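You operate a simulated robot arm through the tools that you are given. There is no shell and no other tool. Be economical: measure what you need, move in short steps, check, and stop when the job is done.

Carry out the task below with a simulated two-armed robot. There is one attempt and no reset: what you move stays moved.

Task
Trim channel one until the orange meter shows the white plate's amps.
Fine: meter on the black saddle, knob to the plate's amps, start; turn the trim knob; stop the channel, meter back on the grille. Set down upright: orange meter with a black grip.

The check looks at the end state, three seconds after you hand in, the way a careful person would. Anything else that was tipped, shoved, dropped, spilled or broken makes it a failure.

Robot
Two 7-joint arms with two-finger parallel grippers on one trunk, on a base that drives. Base frame: it is fixed to the floor where the robot stands at the start and does not move with it; the origin is under the middle of the robot, x ahead of it, y to its left, z up. Lengths are in mm, angles in rad, forces in N, time in s.
The left shoulder is at the start at [70, 163, 1195], the right one opposite. Places, roughly: bay one [500, -600, 800]; black knob marked mode [600, -1300, 1200]; black lever on the grey control box [600, -1700, 1200]; black saddle on the blue rack [700, -500, 800]; blue knob marked volts [600, -1000, 900]; blue lever marked blower [700, 200, 900]; blue lever marked fan [400, -2100, 800]; channel one green key [400, -1200, 900]; channel one knob [500, -1300, 900]; channel one red key [400, -1300, 900]; grey knob marked time [600, -1100, 900]; grey slide marked vent [300, -1400, 700]; orange lever marked drain [800, -100, 900]; red bolt on the grey control box [600, -1600, 1200]; red knob on the grey cabinet [600, -2500, 1100]; white key marked lamps [600, -1500, 1400]. Payload 3.43 kg a hand.
Tool frame (each hand has its own): the origin (TCP) lies between the finger pads and is the grasp point; the fingertips stand 34 mm ahead of it; z points along the fingers, y is the line along which they close. The gripper opens to 128 mm. The fingers are 24 mm wide and 12 mm thick; the gripper's body (48 by 130 mm) begins 96 mm behind the TCP.
Orientation is that of the tool frame in the base frame, as a unit quaternion [w, x, y, z]. With the fingers straight down and closing along the base's y, the tool's x points along the base's -x, its y along +y and its z along -z.

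Tools
- The arms move only by the tool apply_moves. It takes "left_deltas", "right_deltas" or both (then of equal length, played together; a hand with none holds still); each is one flat list of numbers, 6 for each row, row after row: the shift along the base's x, y, z in units of 40 mm (1.0 is 40 mm), then the turn, a rotation vector about the base's x, y, z in units of 8 degrees (1.0 is 8 degrees). In form: [dx, dy, dz, rx, ry, rz, dx, dy, dz, rx, ry, rz, ...]. A call has 1 to 20 rows; each row shifts and turns the commanded pose from where the row before left it. "left_fingers" and "right_fingers" are, for a hand that has rows, the opening, from 0 (shut) to 1 (fully open), set as the call begins (left out, the last holds). A call with a number of a shift or a turn outside -1 to 1 is refused whole. Rows are played at 5 a second. More than 50 mm and 0.15 rad between two rows, or a gripper value outside its range, and nothing of the call is played. A pose out of reach is approached as far as the arm can. The call stops where the force on the tool passes 40 N (or 10 N more than at its start, if that is more) or the arm is blocked; 0.2 s more then pass. The fingers move at their own pace (about 153 mm/s each) and stop on an object; they squeeze with about 21 N. The grip force told is the motor's: it shows also when the fingers shut on nothing. Time passes only in rows, and 0.2 s behind the last, so rows that do not move let the fingers close. The reply holds the time, the measured pose of the TCP, the force on the tool along the base axes, the opening and the grip force, in the units named above and with some noise, with the torque about the TCP (base axes, N m) and any sound that the robot's microphone picked up.
- Cameras (640 x 400 px; columns grow to the right, rows downward): "scene" is now at [124.3, -27.1, 1420]; the picture's right is [-0.37, -0.93, 0.00], its down [-0.62, 0.25, -0.75] and it looks along [0.69, -0.28, -0.67] (base axes); focal length 214 px, centre (320, 200). "left" rides on the left gripper at [76, 11, -160] in its tool frame; the picture's right is [-0.15, 0.99, 0.00], its down [-0.88, -0.13, -0.46] and it looks along [-0.45, -0.07, 0.89] (tool axes); focal length 234 px, centre (320, 200). "right" rides on the right gripper at [76, -11, -160] in its tool frame; the picture's right is [0.15, 0.99, 0.00], its down [-0.88, 0.13, -0.46] and it looks along [-0.45, 0.07, 0.89] (tool axes); focal length 234 px, centre (320, 200). There is no depth. A picture from a camera that has moved, and an enlarged one, comes with that camera's place and axes in the base frame and with its lens. The place of the scene camera against the robot may be out by one fixed shift of up to 12 mm in any direction.
- grab_frame(camera): a new picture of that camera. The clock stands still meanwhile.
- raise_lower(by): slides the trunk up (or, below 0, down) by that many mm; the arms and the scene camera ride with it, the base frame stays. It gives what a move gives, with no picture.
- roll_base(legs): drives the robot by 1 to 6 legs, each [ahead, left, turn to the left] in mm, mm and rad, along the robot's own axes; the way and the turn of a leg run together, so that a leg with both is an arc; at most 1500 mm and 3.142 rad a leg. The arms and the cameras ride along, it lands a little off, and it stops where it bumps. It gives what a move gives.
- turn_head(pan, tilt): turns the head with the scene camera to pan (to the left, within 1.501 rad either way) and tilt (down, from -0.506 to 1.204), counted from straight ahead of the robot. It gives what a move gives.
- enlarge(camera, box): a new picture of the part [left, top, right, bottom] of that camera's present view, enlarged. The clock stands still meanwhile.
- finish_job(): hands the job in; it is judged then, once.

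Work in short steps. Places have to be worked out from the pictures, the camera data and where the tool is seen: move nearer, look again, correct. Check each grasp and each placing, and mend what went wrong. You have 120 turns and 108 pictures in all, those below and enlarged ones among them. Open the grippers and draw the arms clear of the work before you hand the job in, unless the task says otherwise; then end with one line.

The tools are called after "Emit:" as name(argument=value, ...) on one line, values as JSON. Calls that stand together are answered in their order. apply_moves: Moves the arms, as the interface text tells. Its arguments: {"type":"object","properties":{"left_deltas":{"type":"array"},"left_fingers":{"type":"number"},"right_deltas":{"type":"array"},"right_fingers":{"type":"number"}},"required":[]} The other tools are called the same way: raise_lower (by) slides the trunk up or down; roll_base (legs) drives the base; turn_head (pan, tilt) turns the head that bears the scene camera; grab_frame (camera) takes a picture; enlarge (camera, box) takes an enlarged picture of a part of a camera's view; finish_job () hands the job in.

At the start:

```text
clock: 0.0
left_tcp_pos: [512.3, -90.5, 1142.1]
left_ee_rot: [-0.001, 0.0, 1.0, 0.0]
left_contact_force: [-0.3, -0.5, -0.1]
left_moment: [0.06, -0.02, -0.01]
left_width: 127.7
left_gripper_force: 0.0
right_tcp_pos: [343.3, -391.8, 1248.8]
right_ee_rot: [0.001, 0.0, 1.0, 0.0]
right_contact_force: [-0.4, 0.9, 0.0]
right_moment: [0.0, 0.01, -0.02]
right_width: 128.1
right_gripper_force: 0.1
trunk travel left (down, up): [-675.0, 265.0]
robot x, y, heading: [-1.2, -1.0, -0.003]
head pan, tilt: [-0.38, 0.728]
```

scene: 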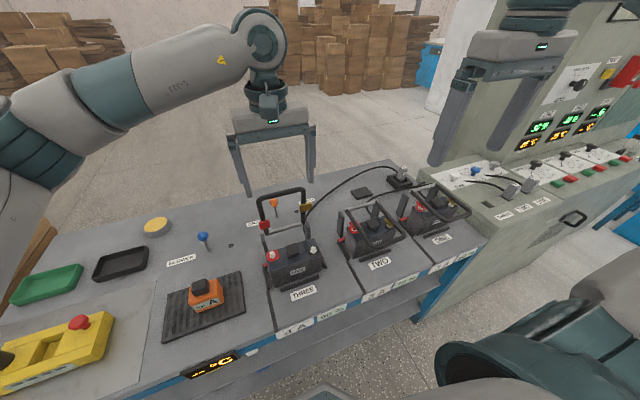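
right: 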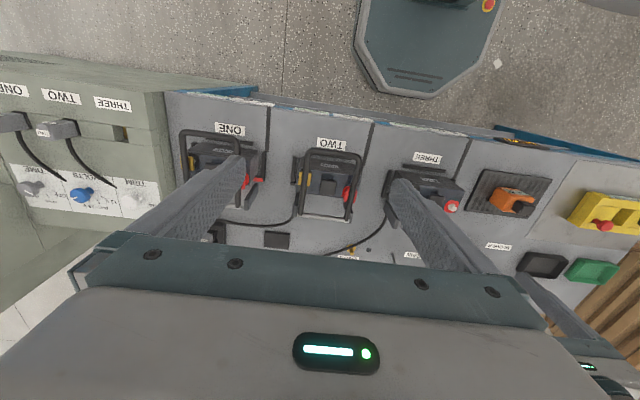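
left: 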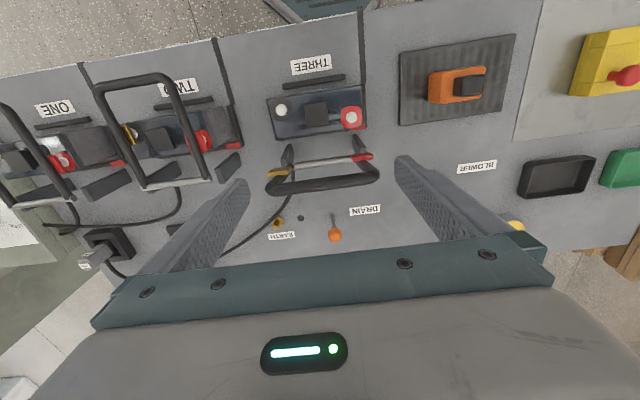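

I'll look at the surroundings first: the grille with the orange meter, then the charger channels to the right.

Emit:
turn_head(pan=-0.9, tilt=0.5)

Emit:
grab_frame(camera="scene")

Emit:
enlarge(camera="left", box=[0, 0, 320, 280])

```text
clock: 0.9
left_tcp_pos: [512.6, -91.4, 1141.2]
left_ee_rot: [-0.001, 0.0, 1.0, 0.0]
left_contact_force: [0.6, 0.2, -0.5]
left_moment: [-0.01, -0.01, 0.0]
left_width: 128.1
left_gripper_force: 0.0
right_tcp_pos: [342.6, -391.7, 1249.9]
right_ee_rot: [0.0, -0.001, 1.0, 0.0]
right_contact_force: [0.2, -0.5, 0.6]
right_moment: [0.0, -0.01, 0.0]
right_width: 127.8
right_gripper_force: 0.1
trunk travel left (down, up): [-675.0, 265.0]
robot x, y, heading: [0.1, 1.6, -0.002]
head pan, tilt: [-0.901, 0.499]
```

```text
104 pictures are left
camera scene: at [103.1, -67.1, 1440.1], right [-0.78, -0.62, 0.0], down [-0.3, 0.38, -0.88], along [0.55, -0.69, -0.48], focal length 214 px, centre (320, 200)
```

scene: 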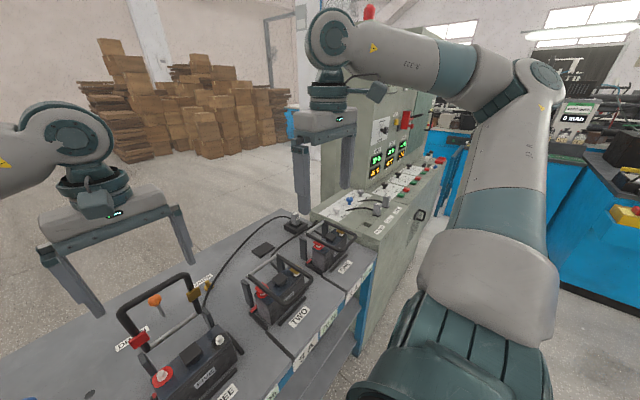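

```text
1.43 times, centred on (160, 140) of left
camera zoom: at [436.8, -80.0, 1302.4], right [0.15, 0.99, 0.0], down [0.88, -0.13, 0.46], along [0.45, -0.07, -0.89], focal length 334 px, centre (549, 286)
```

zoom: 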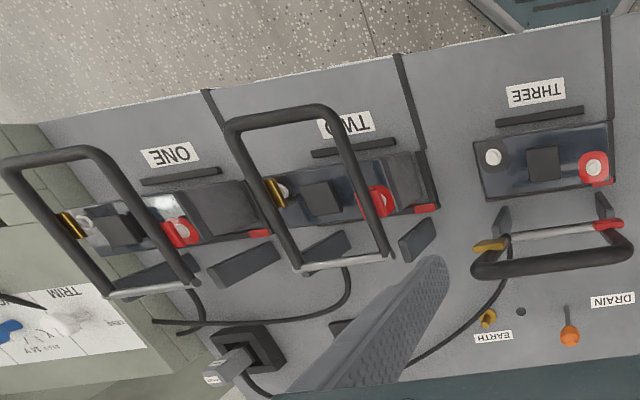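

Looking closer at the bays, front labels and the control box.

Emit:
enlarge(camera="scene", box=[200, 190, 400, 340])

Emit:
enlarge(camera="scene", box=[310, 100, 450, 240])

Emit:
enlarge(camera="right", box=[0, 60, 240, 240])

```text
2.67 times, centred on (300, 265) of scene
camera zoom: at [103.1, -67.1, 1440.1], right [-0.78, -0.62, 0.0], down [-0.3, 0.38, -0.88], along [0.55, -0.69, -0.48], focal length 572 px, centre (373, 27)
```

zoom: 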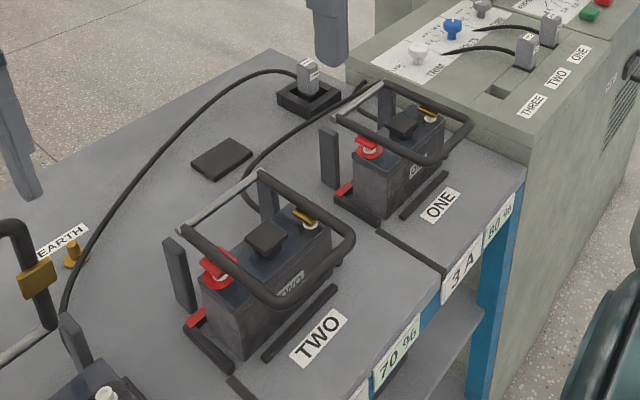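

```text
2.86 times, centred on (380, 170) of scene
camera zoom: at [103.1, -67.1, 1440.1], right [-0.78, -0.62, 0.0], down [-0.3, 0.38, -0.88], along [0.55, -0.69, -0.48], focal length 613 px, centre (149, 286)
```

zoom: 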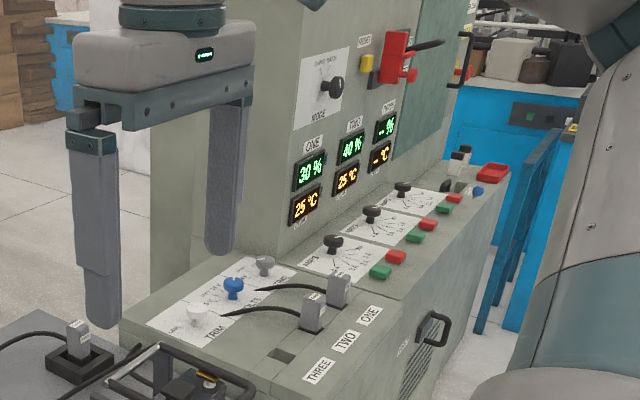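

```text
2.22 times, centred on (120, 150) of right
camera zoom: at [266.9, -405.2, 1410.1], right [-0.15, 0.99, 0.0], down [0.88, 0.13, 0.46], along [0.45, 0.07, -0.89], focal length 520 px, centre (764, 311)
```

zoom: 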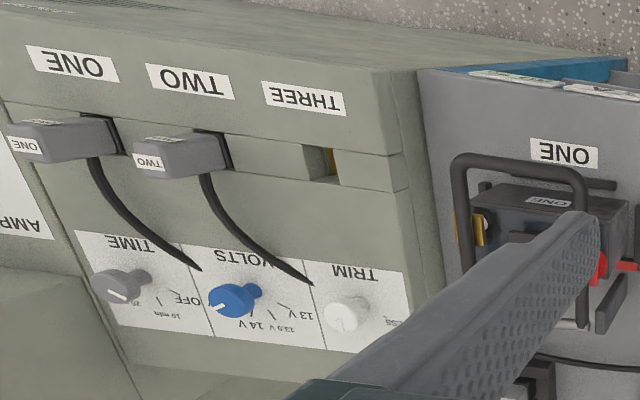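

Bay one's plate appears to read "3 A". Now I look at the meter, its grille, and the saddle more closely.

Emit:
turn_head(pan=-0.3, tilt=0.85)

Emit:
grab_frame(camera="scene")

Emit:
enlarge(camera="left", box=[360, 10, 560, 150])

```text
clock: 1.9
left_tcp_pos: [513.6, -91.4, 1142.2]
left_ee_rot: [0.0, 0.0, 1.0, -0.001]
left_contact_force: [0.7, -0.2, -0.3]
left_moment: [0.01, 0.03, -0.01]
left_width: 128.1
left_gripper_force: 0.1
right_tcp_pos: [343.7, -392.8, 1249.6]
right_ee_rot: [0.0, 0.0, 1.0, -0.001]
right_contact_force: [-0.2, 0.0, 0.3]
right_moment: [-0.02, -0.02, -0.04]
right_width: 127.8
right_gripper_force: 0.1
trunk travel left (down, up): [-675.0, 265.0]
robot x, y, heading: [-0.4, -1.0, 0.002]
head pan, tilt: [-0.3, 0.85]
```

```text
99 pictures are left
camera scene: at [121.2, -19.1, 1410.2], right [-0.3, -0.95, 0.0], down [-0.72, 0.22, -0.66], along [0.63, -0.2, -0.75], focal length 214 px, centre (320, 200)
```

scene: 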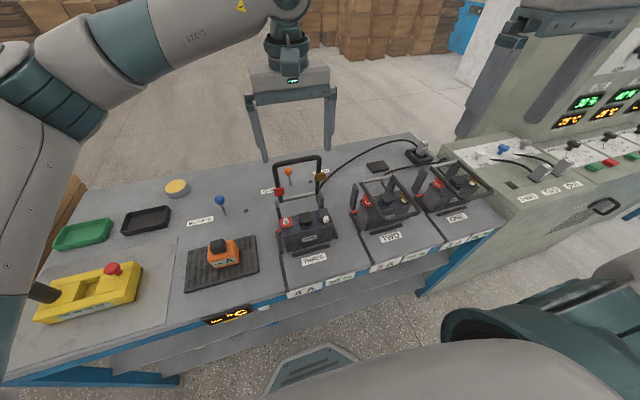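

```text
2.86 times, centred on (460, 80) of left
camera zoom: at [436.8, -80.0, 1302.4], right [0.15, 0.99, 0.0], down [0.88, -0.13, 0.46], along [0.45, -0.07, -0.89], focal length 669 px, centre (-80, 543)
```

zoom: 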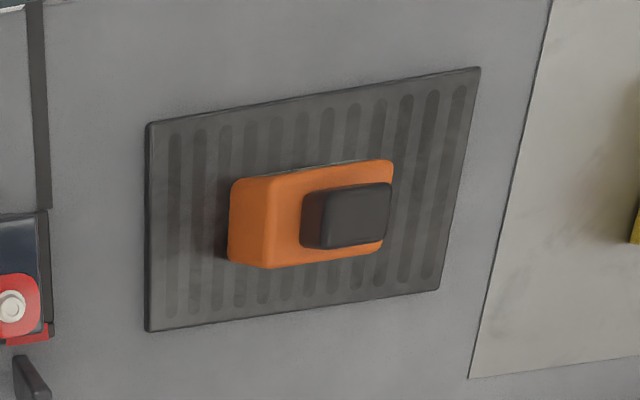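

Emit:
enlarge(camera="scene", box=[170, 210, 300, 330])

Emit:
enlarge(camera="scene", box=[330, 120, 510, 280])

```text
3.33 times, centred on (235, 270) of scene
camera zoom: at [121.2, -19.1, 1410.2], right [-0.3, -0.95, 0.0], down [-0.72, 0.22, -0.66], along [0.63, -0.2, -0.75], focal length 715 px, centre (603, -33)
```

zoom: 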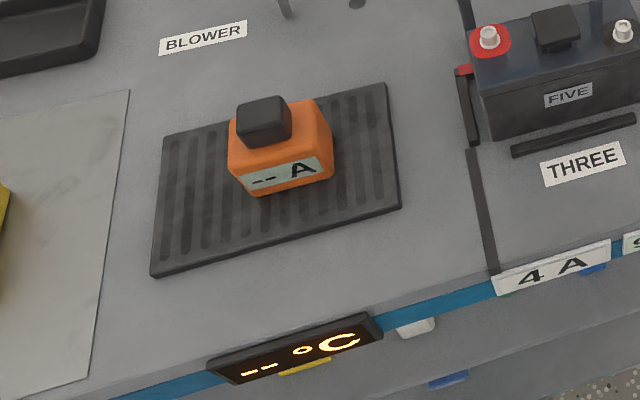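

```text
2.50 times, centred on (420, 200) of scene
camera zoom: at [121.2, -19.1, 1410.2], right [-0.3, -0.95, 0.0], down [-0.72, 0.22, -0.66], along [0.63, -0.2, -0.75], focal length 536 px, centre (70, 200)
```

zoom: 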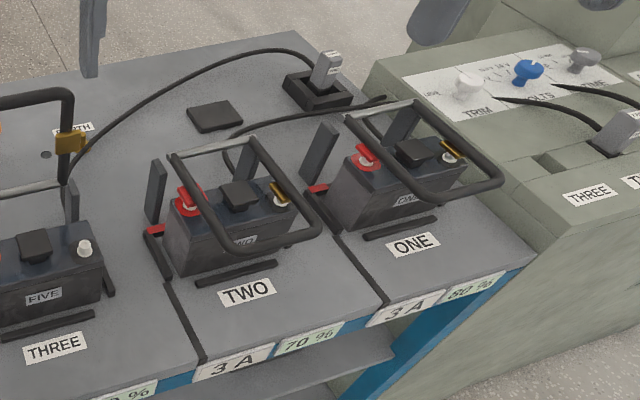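

The meter's grip top is about (464,130,926), table z≈812. Bay one plate: 3 A. I move the left hand above the meter.

Emit:
apply_moves(left_deltas=[-0.2, 0.92, 0, 0, 0, 0, -0.2, 0.92, 0, 0, 0, 0, -0.2, 0.92, -0.2, 0, 0, 0, -0.2, 0.92, -0.5, 0, 0, 0, -0.2, 0.92, -0.8, 0, 0, 0, -0.2, 0.92, -0.8, 0, 0, 0], left_fingers=0.75)

Emit:
grab_frame(camera="left")

Emit:
enlarge(camera="scene", box=[140, 150, 300, 310])

```text
clock: 3.4
left_tcp_pos: [465.7, 132.0, 1050.4]
left_ee_rot: [0.0, -0.001, 1.0, 0.0]
left_contact_force: [0.8, 0.3, -0.2]
left_moment: [-0.05, 0.01, 0.01]
left_width: 95.8
left_gripper_force: 0.2
right_tcp_pos: [343.6, -389.9, 1250.6]
right_ee_rot: [0.0, 0.0, 1.0, 0.0]
right_contact_force: [-0.4, -0.2, -0.5]
right_moment: [-0.05, 0.02, -0.04]
right_width: 128.2
right_gripper_force: 0.0
trunk travel left (down, up): [-675.0, 265.0]
robot x, y, heading: [0.3, -1.1, -0.001]
head pan, tilt: [-0.3, 0.85]
```

```text
95 pictures are left
camera left: at [389.1, 144.1, 1210.1], right [0.15, 0.99, 0.0], down [0.88, -0.13, 0.46], along [0.45, -0.07, -0.89], focal length 234 px, centre (320, 200)
```

left: 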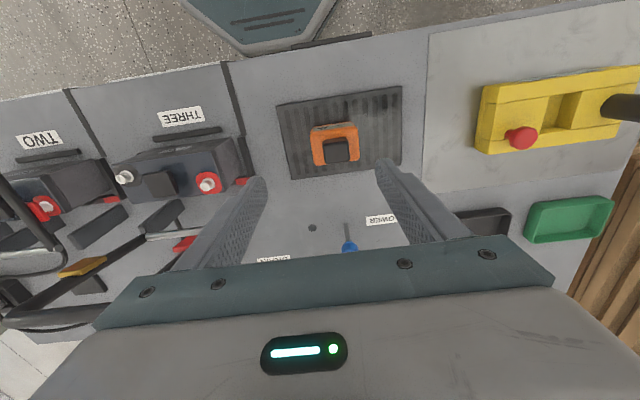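

```text
2.50 times, centred on (220, 230) of scene
camera zoom: at [120.9, -16.6, 1410.3], right [-0.3, -0.96, 0.0], down [-0.72, 0.22, -0.66], along [0.63, -0.2, -0.75], focal length 536 px, centre (570, 125)
```

zoom: 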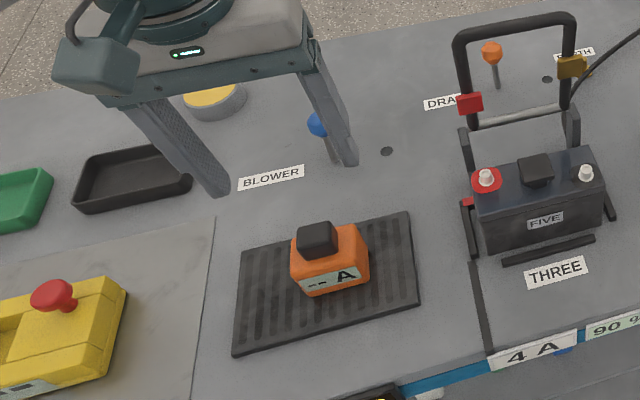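

Enlarging the left view for the exact grip location.

Emit:
enlarge(camera="left", box=[260, 80, 420, 200])

```text
3.33 times, centred on (340, 140) of left
camera zoom: at [389.1, 144.1, 1210.1], right [0.15, 0.99, 0.0], down [0.88, -0.13, 0.46], along [0.45, -0.07, -0.89], focal length 781 px, centre (253, 400)
```

zoom: 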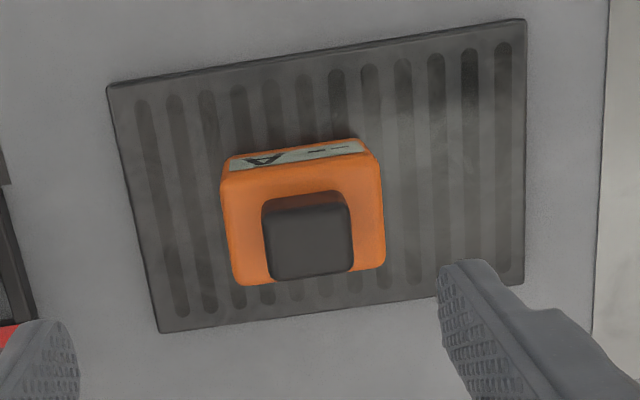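

Grip top is ≈(478,154,900), about 30 mm wide. Moving above it and partly down.

Emit:
apply_moves(left_deltas=[0.15, 0.28, -0.5, 0, 0, 0, 0.15, 0.27, -0.5, 0, 0, 0, 0, 0, -0.75, 0, 0, 0, 0, 0, -0.75, 0, 0, 0], left_fingers=0.6)

Emit:
grab_frame(camera="left")

Emit:
enlarge(camera="scene", box=[170, 150, 290, 270])

```text
clock: 4.3
left_tcp_pos: [477.0, 151.7, 950.5]
left_ee_rot: [0.0, 0.0, 1.0, 0.001]
left_contact_force: [0.5, 0.5, 0.1]
left_moment: [-0.03, -0.03, -0.01]
left_width: 76.5
left_gripper_force: 0.2
right_tcp_pos: [342.8, -391.0, 1250.1]
right_ee_rot: [0.0, 0.0, 1.0, 0.0]
right_contact_force: [-0.1, -0.7, 0.6]
right_moment: [-0.03, -0.01, 0.02]
right_width: 128.0
right_gripper_force: 0.1
trunk travel left (down, up): [-675.0, 265.0]
robot x, y, heading: [0.7, 0.9, 0.002]
head pan, tilt: [-0.3, 0.85]
```

```text
92 pictures are left
camera left: at [400.4, 162.9, 1110.4], right [0.15, 0.99, 0.0], down [0.88, -0.13, 0.46], along [0.45, -0.07, -0.89], focal length 234 px, centre (320, 200)
```

left: 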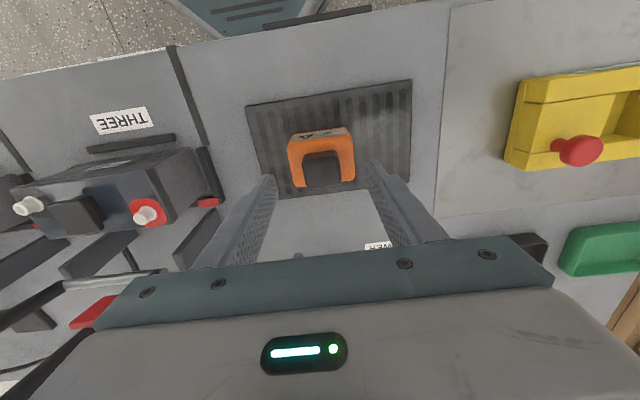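

```text
3.33 times, centred on (230, 210) of scene
camera zoom: at [121.4, -18.0, 1410.2], right [-0.3, -0.96, 0.0], down [-0.72, 0.22, -0.66], along [0.63, -0.2, -0.75], focal length 715 px, centre (620, 167)
```

zoom: 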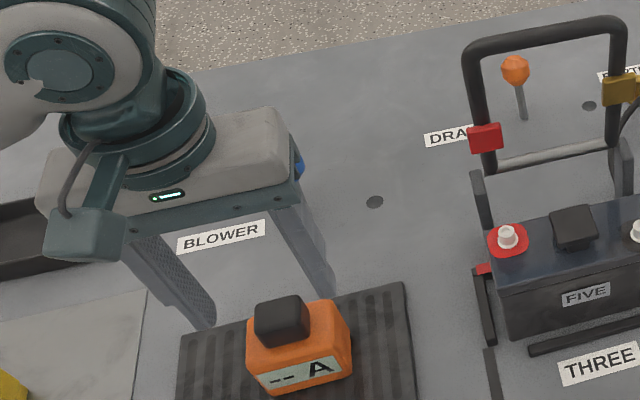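

Aligned. Descending to TCP z≈912, closing.

Emit:
apply_moves(left_deltas=[0, 0.04, -0.35, 0, 0, 0, 0, 0, -0.3, 0, 0, 0, 0, 0, -0.3, 0, 0, 0])

Emit:
enlarge(camera="scene", box=[170, 170, 290, 270])

```text
clock: 5.2
left_tcp_pos: [477.0, 153.0, 912.0]
left_ee_rot: [0.0, 0.0, 1.0, 0.0]
left_contact_force: [-0.4, -0.5, 0.1]
left_moment: [0.02, 0.0, -0.02]
left_width: 77.1
left_gripper_force: 0.0
right_tcp_pos: [343.9, -392.1, 1249.3]
right_ee_rot: [-0.001, 0.0, 1.0, 0.0]
right_contact_force: [0.2, 0.0, 0.2]
right_moment: [0.0, 0.0, -0.02]
right_width: 128.0
right_gripper_force: 0.0
trunk travel left (down, up): [-675.0, 265.0]
robot x, y, heading: [1.7, 0.1, -0.0]
head pan, tilt: [-0.3, 0.85]
```

```text
4.00 times, centred on (230, 220) of scene
camera zoom: at [121.2, -19.0, 1410.1], right [-0.3, -0.96, 0.0], down [-0.72, 0.22, -0.66], along [0.63, -0.2, -0.75], focal length 858 px, centre (680, 120)
```

zoom: 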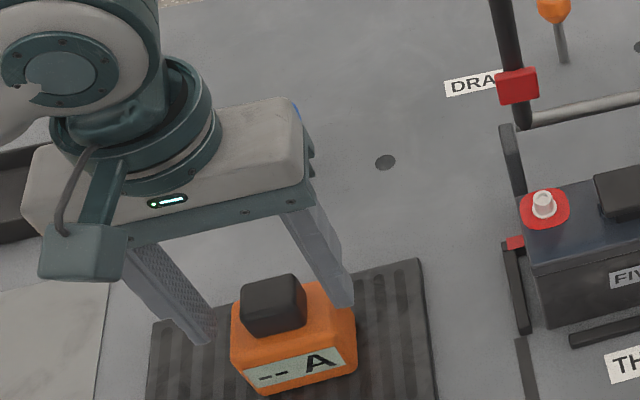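

No contact yet. Closing the fingers.

Emit:
apply_moves(left_deltas=[0, 0, 0, 0, 0, 0, 0, 0, 0, 0, 0, 0, 0, 0, 0, 0, 0, 0], left_fingers=0)

Emit:
grab_frame(camera="left")

```text
clock: 6.0
left_tcp_pos: [476.6, 152.6, 912.8]
left_ee_rot: [-0.001, -0.001, 1.0, 0.0]
left_contact_force: [0.4, -0.7, 0.8]
left_moment: [0.0, 0.0, -0.02]
left_width: 35.7
left_gripper_force: 21.6
right_tcp_pos: [343.3, -392.1, 1249.3]
right_ee_rot: [0.0, 0.0, 1.0, 0.0]
right_contact_force: [0.2, -0.6, -0.2]
right_moment: [0.0, -0.04, 0.01]
right_width: 128.3
right_gripper_force: 0.1
trunk travel left (down, up): [-675.0, 265.0]
robot x, y, heading: [-0.6, -1.4, -0.0]
head pan, tilt: [-0.3, 0.85]
```

```text
89 pictures are left
camera left: at [400.9, 164.1, 1072.7], right [0.15, 0.99, 0.0], down [0.88, -0.13, 0.46], along [0.45, -0.07, -0.89], focal length 234 px, centre (320, 200)
```

left: 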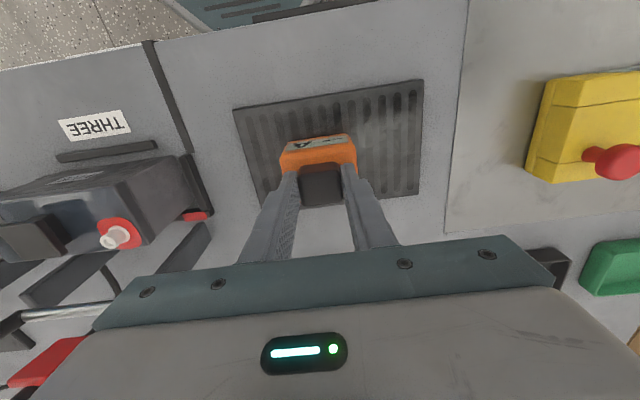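

Grip holds (35.7 mm). Lifting straight up.

Emit:
apply_moves(left_deltas=[0, 0, 0.5, 0, 0, 0, 0, 0, 1, 0, 0, 0, 0, 0, 1, 0, 0, 0, 0, 0, 1, 0, 0, 0, 0, 0, 1, 0, 0, 0, 0, 0, 1, 0, 0, 0, 0, 0, 0.5, 0, 0, 0])

Emit:
turn_head(pan=-0.8, tilt=0.9)

Emit:
grab_frame(camera="scene")

```text
clock: 7.5
left_tcp_pos: [476.3, 153.3, 1152.9]
left_ee_rot: [0.0, -0.001, 1.0, 0.0]
left_contact_force: [-0.2, 0.7, -2.6]
left_moment: [0.0, 0.01, 0.0]
left_width: 35.7
left_gripper_force: 21.2
right_tcp_pos: [343.8, -392.4, 1250.6]
right_ee_rot: [0.0, 0.001, 1.0, 0.0]
right_contact_force: [0.3, -0.1, -0.6]
right_moment: [0.01, -0.01, 0.03]
right_width: 128.0
right_gripper_force: 0.1
trunk travel left (down, up): [-675.0, 265.0]
robot x, y, heading: [3.7, -1.9, 0.006]
head pan, tilt: [-0.3, 0.85]
```

```text
clock: 8.5
left_tcp_pos: [476.4, 152.1, 1152.6]
left_ee_rot: [0.0, 0.0, 1.0, -0.001]
left_contact_force: [-0.2, 0.0, -2.0]
left_moment: [0.01, 0.02, 0.0]
left_width: 35.5
left_gripper_force: 20.3
right_tcp_pos: [343.4, -392.0, 1249.9]
right_ee_rot: [0.0, 0.0, 1.0, 0.0]
right_contact_force: [-0.6, -0.5, 0.8]
right_moment: [-0.01, 0.01, 0.04]
right_width: 128.1
right_gripper_force: 0.0
trunk travel left (down, up): [-675.0, 265.0]
robot x, y, heading: [-4.9, -0.0, 0.002]
head pan, tilt: [-0.799, 0.901]
```

```text
88 pictures are left
camera scene: at [99.3, -49.8, 1406.2], right [-0.72, -0.7, 0.0], down [-0.55, 0.56, -0.62], along [0.43, -0.45, -0.78], focal length 214 px, centre (320, 200)
```

scene: 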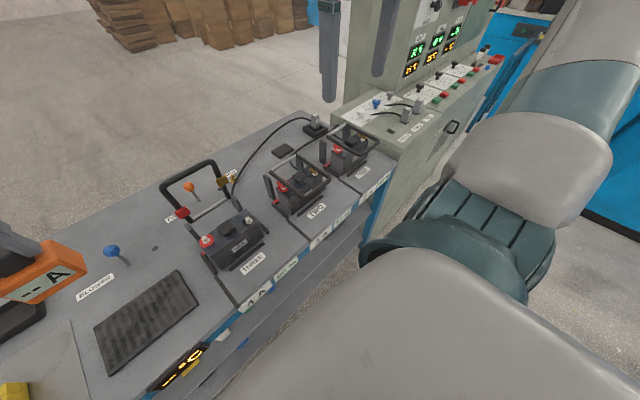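

The saddle is at about (733,-471,820). I drive the robot right by ~550 mm, meter held high.

Emit:
roll_base(legs=[[-30, -300, 0], [0, -250, 0]])

Emit:
turn_head(pan=0.05, tilt=0.75)

Emit:
grab_frame(camera="scene")

Emit:
grab_frame(camera="left")

```text
clock: 11.9
left_tcp_pos: [446.8, -396.3, 1153.1]
left_ee_rot: [0.0, 0.001, 1.0, 0.0]
left_contact_force: [0.1, 0.5, -2.3]
left_moment: [-0.01, 0.0, -0.04]
left_width: 35.4
left_gripper_force: 21.1
right_tcp_pos: [312.5, -941.1, 1250.1]
right_ee_rot: [0.0, 0.001, 1.0, 0.001]
right_contact_force: [-0.1, 0.1, 0.1]
right_moment: [-0.01, -0.01, -0.01]
right_width: 128.0
right_gripper_force: 0.0
trunk travel left (down, up): [-675.0, 265.0]
robot x, y, heading: [-31.6, -551.9, 0.0]
head pan, tilt: [-0.799, 0.901]
```

```text
clock: 13.1
left_tcp_pos: [445.9, -397.4, 1153.0]
left_ee_rot: [-0.001, 0.0, 1.0, 0.0]
left_contact_force: [-0.5, 0.6, -1.7]
left_moment: [0.0, -0.01, 0.03]
left_width: 35.4
left_gripper_force: 21.1
right_tcp_pos: [312.5, -941.9, 1250.0]
right_ee_rot: [0.0, 0.001, 1.0, 0.0]
right_contact_force: [-0.2, -0.1, -0.8]
right_moment: [-0.04, 0.02, -0.02]
right_width: 127.9
right_gripper_force: 0.1
trunk travel left (down, up): [-675.0, 265.0]
robot x, y, heading: [-29.4, -549.8, 0.001]
head pan, tilt: [0.051, 0.75]
```

```text
87 pictures are left
camera scene: at [99.0, -541.2, 1418.1], right [0.05, -1.0, 0.0], down [-0.68, -0.03, -0.73], along [0.73, 0.04, -0.68], focal length 214 px, centre (320, 200)
```

scene: 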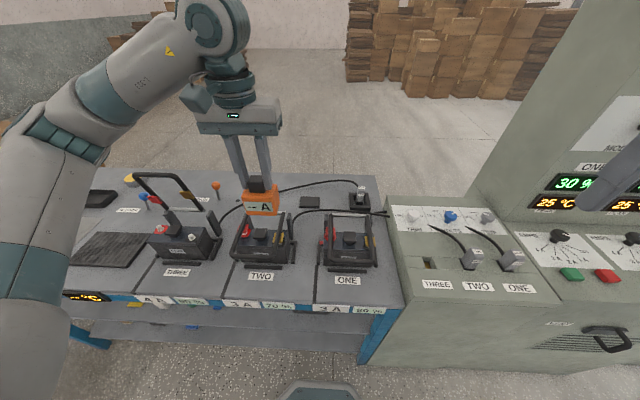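

```text
86 pictures are left
camera left: at [370.5, -385.9, 1312.9], right [0.15, 0.99, 0.0], down [0.88, -0.13, 0.46], along [0.45, -0.07, -0.89], focal length 234 px, centre (320, 200)
```

left: 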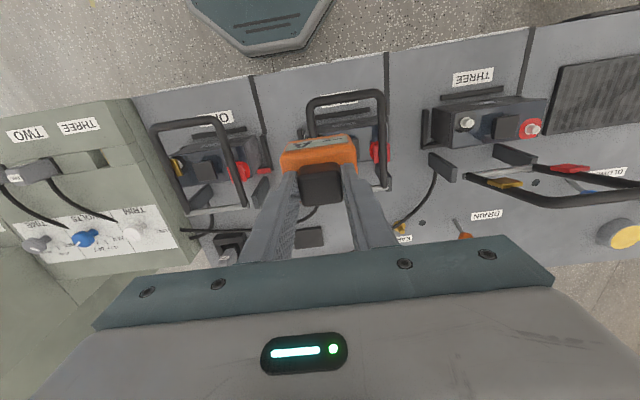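

Emit:
enlarge(camera="scene", box=[240, 160, 420, 290])

Emit:
enlarge(camera="scene", box=[380, 170, 640, 330])

```text
3.08 times, centred on (330, 225) of scene
camera zoom: at [99.0, -541.2, 1418.1], right [0.05, -1.0, 0.0], down [-0.68, -0.03, -0.73], along [0.73, 0.04, -0.68], focal length 660 px, centre (289, 123)
```

zoom: 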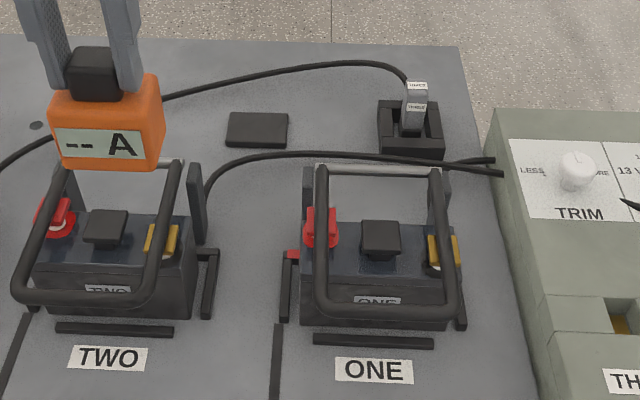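

```text
2.46 times, centred on (510, 250) of scene
camera zoom: at [99.0, -541.2, 1418.1], right [0.05, -1.0, 0.0], down [-0.68, -0.03, -0.73], along [0.73, 0.04, -0.68], focal length 528 px, centre (-148, 77)
```

zoom: 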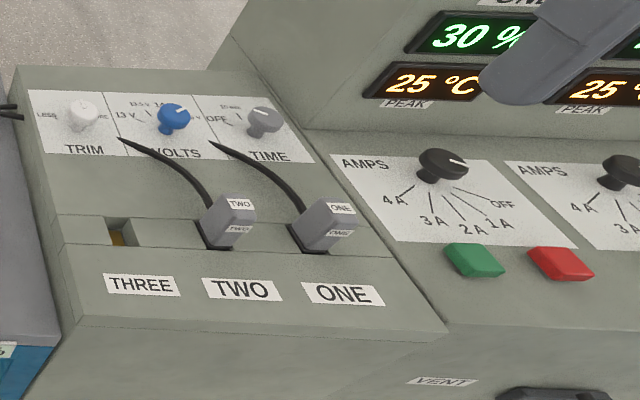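

Knob OFF→4A and LESS/MORE trim seen. I move the left hand with the meter over the saddle at height.

Emit:
apply_moves(left_deltas=[0.98, -0.26, 0, 0, 0, 0, 0.98, -0.26, 0, 0, 0, 0, 0.98, -0.26, -0.2, 0, 0, 0, 0.98, -0.26, -0.2, 0, 0, 0, 0.98, -0.26, -0.2, 0, 0, 0, 0.98, -0.26, -0.2, 0, 0, 0, 0.98, -0.26, -0.2, 0, 0, 0])

Emit:
grab_frame(camera="left")

Emit:
enlarge(camera="scene", box=[220, 100, 420, 260])

```text
clock: 14.7
left_tcp_pos: [721.5, -471.8, 1112.1]
left_ee_rot: [-0.001, 0.001, 1.0, 0.002]
left_contact_force: [-0.4, 0.3, -2.7]
left_moment: [-0.02, 0.02, 0.02]
left_width: 36.0
left_gripper_force: 20.8
right_tcp_pos: [313.6, -943.8, 1248.3]
right_ee_rot: [0.0, 0.0, 1.0, 0.001]
right_contact_force: [0.5, -0.5, 0.7]
right_moment: [0.05, 0.04, 0.03]
right_width: 127.8
right_gripper_force: 0.1
trunk travel left (down, up): [-675.0, 265.0]
robot x, y, heading: [-28.3, -546.7, 0.0]
head pan, tilt: [0.051, 0.75]
```

```text
83 pictures are left
camera left: at [645.9, -460.6, 1272.5], right [0.15, 0.99, 0.0], down [0.88, -0.13, 0.46], along [0.45, -0.07, -0.89], focal length 234 px, centre (320, 200)
```

left: 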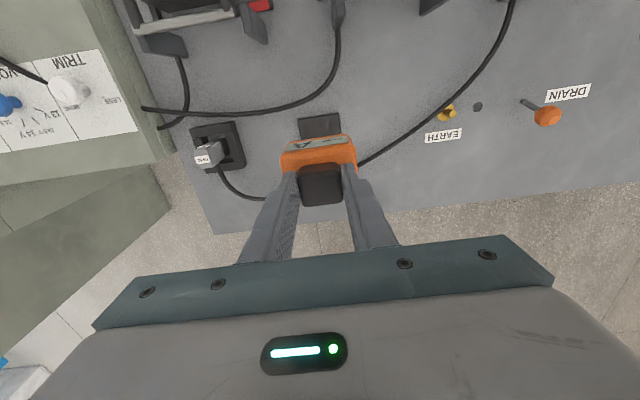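

```text
2.50 times, centred on (320, 180) of scene
camera zoom: at [100.3, -543.0, 1418.0], right [0.05, -1.0, 0.0], down [-0.68, -0.03, -0.73], along [0.73, 0.04, -0.68], focal length 536 px, centre (320, 250)
```

zoom: 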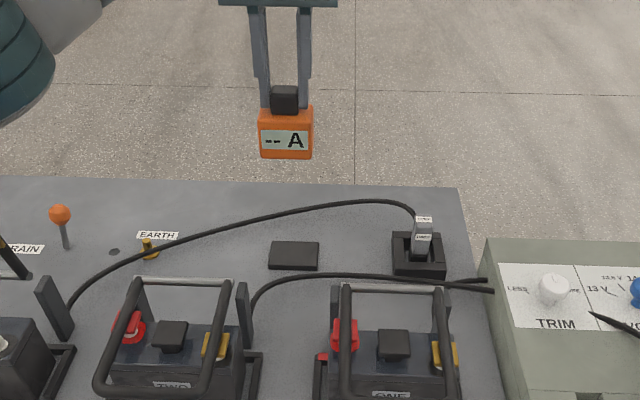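

Saddle estimated x 703–763, y≈-474. Shift slightly and descend to look closer.

Emit:
apply_moves(left_deltas=[0.15, -0.03, -0.8, 0, 0, 0, 0.15, -0.03, -0.8, 0, 0, 0, 0, 0, -0.9, 0, 0, 0])

Emit:
enlarge(camera="left", box=[240, 80, 400, 200])

Emit:
enlarge(camera="scene", box=[270, 140, 370, 220])

```text
clock: 15.5
left_tcp_pos: [733.3, -471.6, 1012.7]
left_ee_rot: [0.0, 0.001, 1.0, 0.0]
left_contact_force: [0.6, 0.2, -1.3]
left_moment: [-0.04, 0.03, 0.0]
left_width: 35.7
left_gripper_force: 21.0
right_tcp_pos: [314.2, -940.9, 1248.9]
right_ee_rot: [0.001, 0.001, 1.0, -0.001]
right_contact_force: [1.0, -0.1, 0.3]
right_moment: [-0.02, 0.0, -0.01]
right_width: 128.1
right_gripper_force: 0.1
trunk travel left (down, up): [-675.0, 265.0]
robot x, y, heading: [-31.0, -547.9, -0.003]
head pan, tilt: [0.051, 0.75]
```

```text
3.33 times, centred on (320, 140) of left
camera zoom: at [657.5, -460.7, 1172.2], right [0.15, 0.99, 0.0], down [0.88, -0.13, 0.46], along [0.45, -0.07, -0.89], focal length 781 px, centre (320, 400)
```

zoom: 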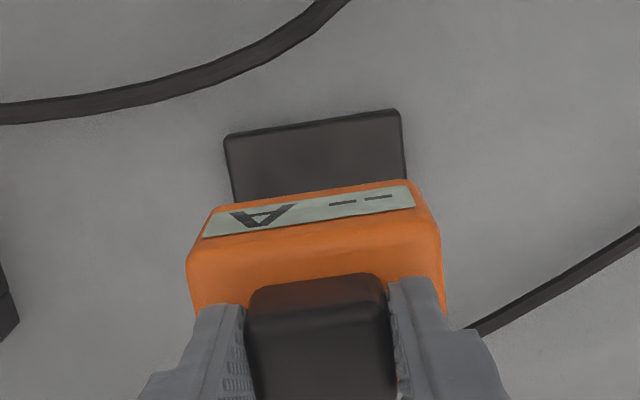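

```text
5.00 times, centred on (320, 180) of scene
camera zoom: at [99.7, -540.1, 1418.1], right [0.05, -1.0, 0.0], down [-0.68, -0.03, -0.73], along [0.73, 0.04, -0.68], focal length 1072 px, centre (320, 300)
```

zoom: 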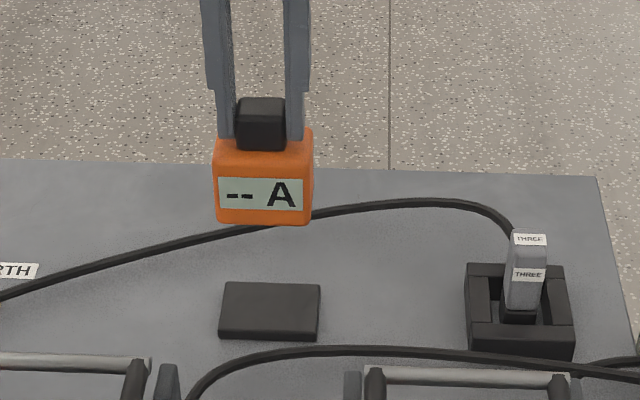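

Saddle centre ≈(730,-472). Lower gently till contact.

Emit:
apply_moves(left_deltas=[-0.08, 0, -0.7, 0, 0, 0, 0, 0, -0.7, 0, 0, 0, 0, 0, -0.5, 0, 0, 0])

Emit:
enlarge(camera="scene", box=[270, 150, 370, 230])

```text
clock: 16.3
left_tcp_pos: [731.0, -471.6, 936.3]
left_ee_rot: [0.001, 0.0, 1.0, 0.0]
left_contact_force: [0.3, 0.4, -2.1]
left_moment: [0.01, -0.03, 0.03]
left_width: 35.5
left_gripper_force: 21.1
right_tcp_pos: [312.6, -942.6, 1249.7]
right_ee_rot: [0.0, 0.001, 1.0, 0.0]
right_contact_force: [0.3, 0.5, 0.1]
right_moment: [0.01, 0.04, 0.0]
right_width: 127.9
right_gripper_force: 0.1
trunk travel left (down, up): [-675.0, 265.0]
robot x, y, heading: [-26.4, -547.2, -0.006]
head pan, tilt: [0.051, 0.75]
```

```text
5.00 times, centred on (320, 190) of scene
camera zoom: at [99.3, -541.2, 1418.1], right [0.05, -1.0, 0.0], down [-0.68, -0.03, -0.73], along [0.73, 0.04, -0.68], focal length 1072 px, centre (320, 250)
```

zoom: 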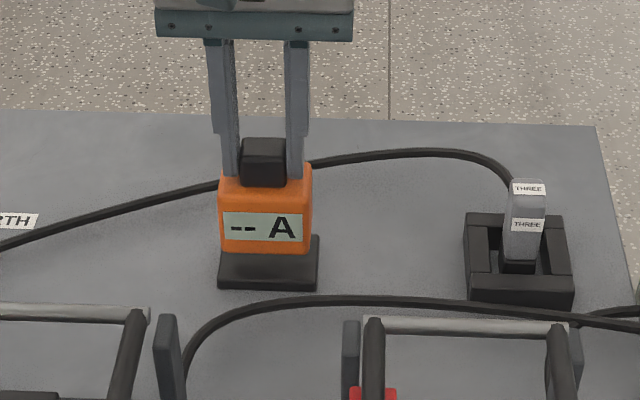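

Nearly aligned; shift 2 mm and lower in fine steps.

Emit:
apply_moves(left_deltas=[0, -0.05, -0.12, 0, 0, 0, 0, 0, -0.12, 0, 0, 0, 0, 0, -0.08, 0, 0, 0])

Emit:
enlarge(camera="scene", box=[270, 150, 370, 230])

```text
clock: 17.1
left_tcp_pos: [730.5, -473.7, 923.2]
left_ee_rot: [0.0, 0.001, 1.0, 0.0]
left_contact_force: [0.0, -0.6, -2.7]
left_moment: [-0.01, 0.04, 0.03]
left_width: 35.8
left_gripper_force: 21.5
right_tcp_pos: [313.3, -942.4, 1250.0]
right_ee_rot: [0.0, 0.001, 1.0, 0.0]
right_contact_force: [-0.6, 0.1, -0.1]
right_moment: [-0.01, -0.02, 0.03]
right_width: 127.7
right_gripper_force: 0.0
trunk travel left (down, up): [-675.0, 265.0]
robot x, y, heading: [-27.6, -549.3, 0.001]
head pan, tilt: [0.051, 0.75]
```

```text
5.00 times, centred on (320, 190) of scene
camera zoom: at [99.2, -540.9, 1418.1], right [0.05, -1.0, 0.0], down [-0.68, -0.03, -0.73], along [0.73, 0.04, -0.68], focal length 1072 px, centre (320, 250)
```

zoom: 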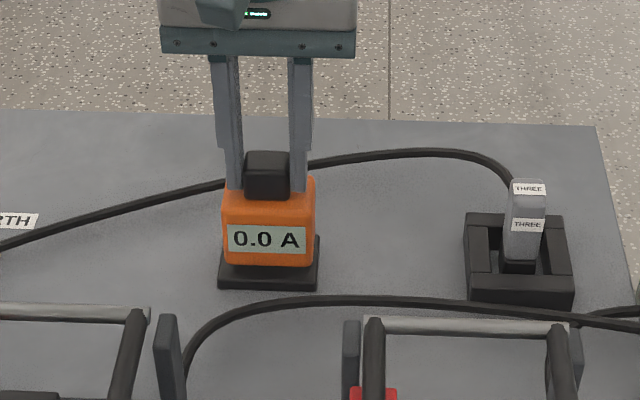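

Meter now reads 0.0 A. Continue lowering to feel contact.

Emit:
apply_moves(left_deltas=[0, 0, -0.06, 0, 0, 0, 0, 0, -0.06, 0, 0, 0])

```text
clock: 17.7
left_tcp_pos: [729.9, -472.8, 918.0]
left_ee_rot: [0.0, 0.001, 1.0, 0.0]
left_contact_force: [0.9, -0.3, -1.8]
left_moment: [0.01, 0.01, -0.04]
left_width: 35.8
left_gripper_force: 21.3
right_tcp_pos: [312.9, -942.0, 1250.7]
right_ee_rot: [0.0, 0.001, 1.0, -0.001]
right_contact_force: [-0.2, -0.4, 0.6]
right_moment: [0.0, 0.04, -0.03]
right_width: 127.8
right_gripper_force: 0.0
trunk travel left (down, up): [-675.0, 265.0]
robot x, y, heading: [-30.2, -548.0, 0.0]
head pan, tilt: [0.051, 0.75]
```

Emit:
apply_moves(left_deltas=[0, 0, -0.06, 0, 0, 0, 0, 0, -0.06, 0, 0, 0])

Emit:
enlarge(camera="scene", box=[270, 150, 370, 230])

```text
clock: 18.3
left_tcp_pos: [729.8, -474.2, 914.6]
left_ee_rot: [0.0, 0.0, 1.0, 0.0]
left_contact_force: [-0.1, 0.0, -2.6]
left_moment: [0.05, 0.01, -0.01]
left_width: 35.7
left_gripper_force: 21.7
right_tcp_pos: [313.8, -941.8, 1249.6]
right_ee_rot: [0.0, 0.001, 1.0, 0.0]
right_contact_force: [0.1, 0.1, -0.2]
right_moment: [0.0, 0.0, -0.01]
right_width: 127.8
right_gripper_force: 0.1
trunk travel left (down, up): [-675.0, 265.0]
robot x, y, heading: [-31.4, -550.6, 0.0]
head pan, tilt: [0.051, 0.75]
```

```text
5.00 times, centred on (320, 190) of scene
camera zoom: at [99.2, -541.0, 1418.1], right [0.05, -1.0, 0.0], down [-0.68, -0.03, -0.73], along [0.73, 0.04, -0.68], focal length 1072 px, centre (320, 250)
```

zoom: 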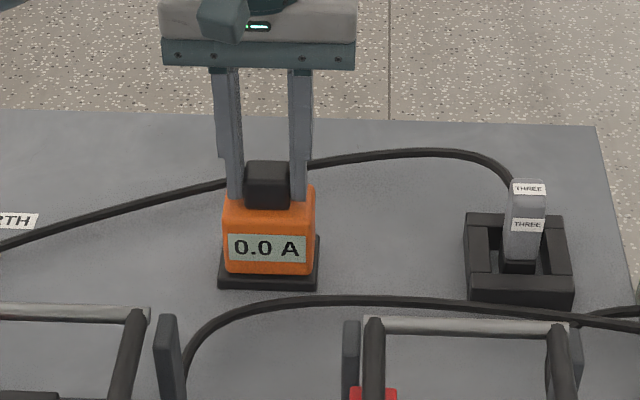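

Still weight on hand (-2.6 N). Continue.

Emit:
apply_moves(left_deltas=[0, 0, -0.05, 0, 0, 0, 0, 0, -0.05, 0, 0, 0, 0, 0, -0.05, 0, 0, 0])

```text
clock: 19.1
left_tcp_pos: [729.7, -475.1, 911.9]
left_ee_rot: [0.003, 0.0, 1.0, 0.0]
left_contact_force: [3.4, 1.2, 18.8]
left_moment: [0.06, 0.1, 0.03]
left_width: 35.7
left_gripper_force: 20.9
right_tcp_pos: [310.9, -942.4, 1249.5]
right_ee_rot: [0.002, 0.002, 1.0, 0.0]
right_contact_force: [-0.2, 0.0, -0.1]
right_moment: [0.0, 0.01, 0.02]
right_width: 128.0
right_gripper_force: 0.1
trunk travel left (down, up): [-675.0, 265.0]
robot x, y, heading: [-31.8, -550.3, -0.001]
head pan, tilt: [0.051, 0.75]
```

Contact. Ease up 2 mm, release.

Emit:
apply_moves(left_deltas=[0, 0, 0.05, 0, 0, 0])

Emit:
apply_moves(left_deltas=[0, 0, 0, 0, 0, 0, 0, 0, 0, 0, 0, 0, 0, 0, 0.5, 0, 0, 0, 0, 0, 1, 0, 0, 0, 0, 0, 1, 0, 0, 0, 0, 0, 1, 0, 0, 0, 0, 0, 1, 0, 0, 0], left_fingers=0.6)

Emit:
grab_frame(camera="scene")

```text
clock: 19.5
left_tcp_pos: [729.6, -474.5, 912.3]
left_ee_rot: [0.001, 0.0, 1.0, 0.0]
left_contact_force: [6.5, -0.3, 15.9]
left_moment: [0.0, -0.43, 0.03]
left_width: 35.6
left_gripper_force: 20.9
right_tcp_pos: [311.5, -942.5, 1249.5]
right_ee_rot: [0.0, 0.001, 1.0, 0.0]
right_contact_force: [0.0, -0.1, 0.1]
right_moment: [0.01, -0.01, 0.04]
right_width: 128.0
right_gripper_force: 0.0
trunk travel left (down, up): [-675.0, 265.0]
robot x, y, heading: [-27.8, -550.5, -0.004]
head pan, tilt: [0.051, 0.75]
```

```text
clock: 21.1
left_tcp_pos: [729.6, -474.2, 1090.7]
left_ee_rot: [0.001, 0.001, 1.0, 0.0]
left_contact_force: [-1.2, -0.3, -0.1]
left_moment: [0.03, 0.01, -0.03]
left_width: 76.7
left_gripper_force: 0.2
right_tcp_pos: [311.9, -942.3, 1250.0]
right_ee_rot: [0.0, 0.001, 1.0, 0.0]
right_contact_force: [0.0, -0.3, -0.5]
right_moment: [0.01, -0.01, 0.04]
right_width: 127.8
right_gripper_force: 0.1
trunk travel left (down, up): [-675.0, 265.0]
robot x, y, heading: [-29.0, -546.8, -0.007]
head pan, tilt: [0.051, 0.75]
```

```text
76 pictures are left
camera scene: at [97.7, -541.6, 1418.2], right [0.05, -1.0, 0.0], down [-0.68, -0.03, -0.73], along [0.73, 0.04, -0.68], focal length 214 px, centre (320, 200)
```

scene: 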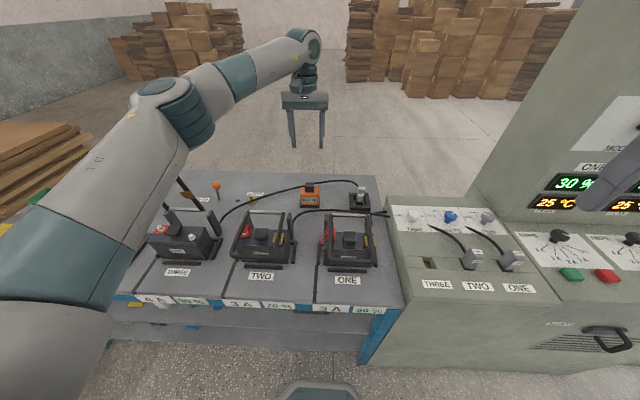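

Meter stands on the saddle. Retract the left arm and drive right ~350 mm so both trim (left hand) and channel knob/keys (right hand) are reachable.

Emit:
apply_moves(left_deltas=[0, 0, 0.8, 0, 0, 0, -0.9, 0, 0.7, 0, 0, 0, -0.9, 0.3, 0.3, 0, 0, 0, -0.9, 0.3, 0, 0, 0, 0, -0.9, 0.3, 0, 0, 0, 0, -0.9, 0.3, 0, 0, 0, 0, -0.9, 0.3, 0, 0, 0, 0, -0.9, 0.3, 0, 0, 0, 0])

Emit:
roll_base(legs=[[0, -350, 0]])

Emit:
turn_head(pan=-0.3, tilt=0.7)

Emit:
grab_frame(camera="scene")

Emit:
grab_frame(camera="right")

```text
clock: 22.9
left_tcp_pos: [476.4, -401.9, 1161.8]
left_ee_rot: [0.001, 0.0, 1.0, 0.0]
left_contact_force: [0.1, -0.9, 0.3]
left_moment: [-0.01, -0.03, -0.02]
left_width: 76.8
left_gripper_force: 0.1
right_tcp_pos: [311.7, -940.9, 1249.3]
right_ee_rot: [0.0, 0.001, 1.0, -0.001]
right_contact_force: [0.6, 0.0, 0.1]
right_moment: [0.01, -0.04, -0.01]
right_width: 127.8
right_gripper_force: 0.0
trunk travel left (down, up): [-675.0, 265.0]
robot x, y, heading: [-30.8, -549.0, -0.008]
head pan, tilt: [0.051, 0.75]
```

```text
clock: 25.2
left_tcp_pos: [477.5, -754.4, 1162.7]
left_ee_rot: [-0.001, 0.0, 1.0, 0.0]
left_contact_force: [0.4, 0.2, -0.1]
left_moment: [0.0, -0.02, 0.01]
left_width: 76.6
left_gripper_force: 0.1
right_tcp_pos: [314.7, -1293.0, 1249.8]
right_ee_rot: [0.0, -0.001, 1.0, -0.001]
right_contact_force: [0.1, 0.4, 0.0]
right_moment: [0.03, 0.01, 0.01]
right_width: 128.3
right_gripper_force: 0.0
trunk travel left (down, up): [-675.0, 265.0]
robot x, y, heading: [-30.3, -900.1, -0.001]
head pan, tilt: [0.051, 0.75]
```

```text
clock: 26.0
left_tcp_pos: [477.5, -754.7, 1162.9]
left_ee_rot: [0.0, -0.001, 1.0, 0.0]
left_contact_force: [-0.3, -0.3, -0.2]
left_moment: [0.02, 0.02, -0.02]
left_width: 76.9
left_gripper_force: 0.0
right_tcp_pos: [312.9, -1293.8, 1249.3]
right_ee_rot: [0.001, 0.0, 1.0, 0.001]
right_contact_force: [0.7, -0.8, -0.7]
right_moment: [0.0, 0.01, -0.01]
right_width: 128.1
right_gripper_force: 0.1
trunk travel left (down, up): [-675.0, 265.0]
robot x, y, heading: [-31.2, -903.3, -0.001]
head pan, tilt: [-0.3, 0.7]
```

```text
75 pictures are left
camera scene: at [97.3, -923.0, 1422.4], right [-0.29, -0.96, 0.0], down [-0.62, 0.19, -0.76], along [0.73, -0.22, -0.64], focal length 214 px, centre (320, 200)
```

scene: 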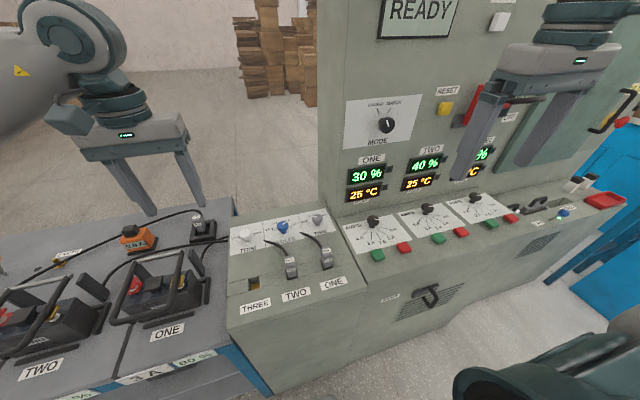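

```text
74 pictures are left
camera right: at [236.9, -1307.0, 1410.2], right [-0.15, 0.99, 0.0], down [0.88, 0.13, 0.46], along [0.45, 0.07, -0.89], focal length 234 px, centre (320, 200)
```

right: 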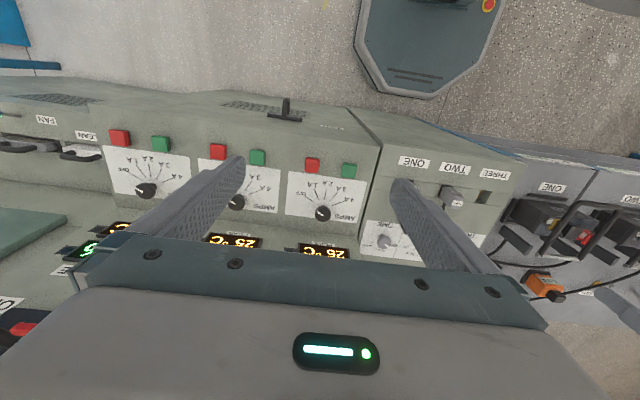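

System shows READY. Zooming on the knobs and keys.

Emit:
enlarge(camera="scene", box=[330, 200, 430, 270])

Emit:
enlarge(camera="scene", box=[220, 195, 350, 280])

Emit:
enlarge(camera="right", box=[270, 140, 400, 240])

Emit:
enlarge(camera="scene", box=[330, 80, 470, 210])

```text
5.71 times, centred on (380, 235) of scene
camera zoom: at [97.3, -923.0, 1422.4], right [-0.29, -0.96, 0.0], down [-0.62, 0.19, -0.76], along [0.73, -0.22, -0.64], focal length 1226 px, centre (-23, 0)
```

zoom: 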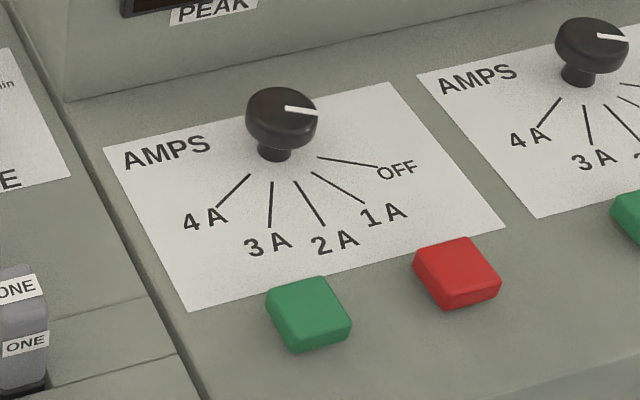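

```text
4.71 times, centred on (285, 238) of scene
camera zoom: at [97.3, -923.0, 1422.4], right [-0.29, -0.96, 0.0], down [-0.62, 0.19, -0.76], along [0.73, -0.22, -0.64], focal length 1009 px, centre (485, 24)
```

zoom: 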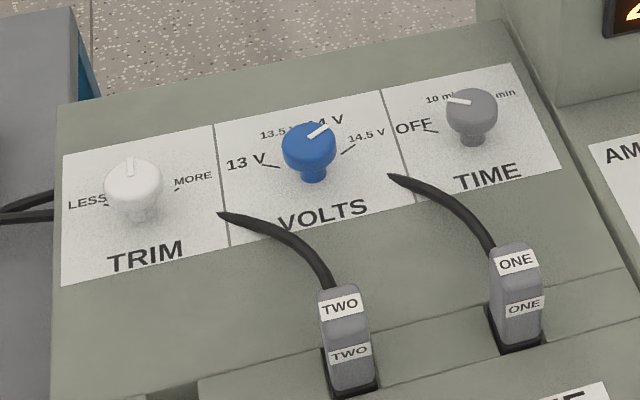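

```text
4.00 times, centred on (335, 190) of right
camera zoom: at [236.9, -1307.0, 1410.2], right [-0.15, 0.99, 0.0], down [0.88, 0.13, 0.46], along [0.45, 0.07, -0.89], focal length 937 px, centre (260, 240)
```

zoom: 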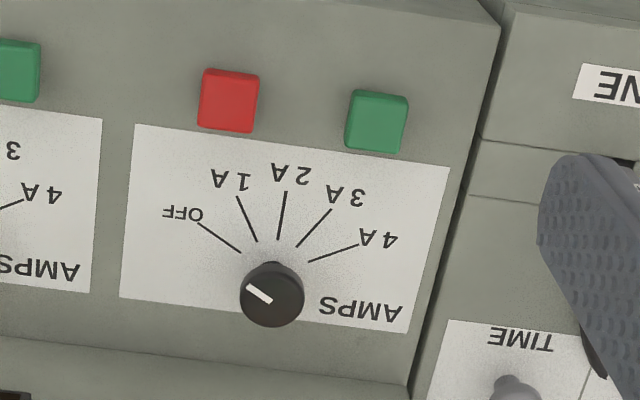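

```text
3.08 times, centred on (400, 145) of scene
camera zoom: at [97.3, -923.0, 1422.4], right [-0.29, -0.96, 0.0], down [-0.62, 0.19, -0.76], along [0.73, -0.22, -0.64], focal length 660 px, centre (74, 369)
```

zoom: 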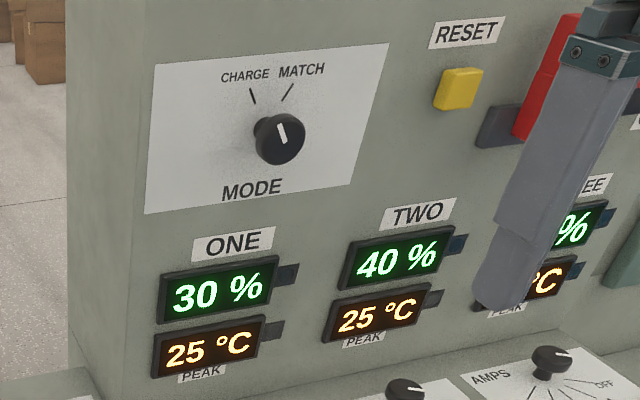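

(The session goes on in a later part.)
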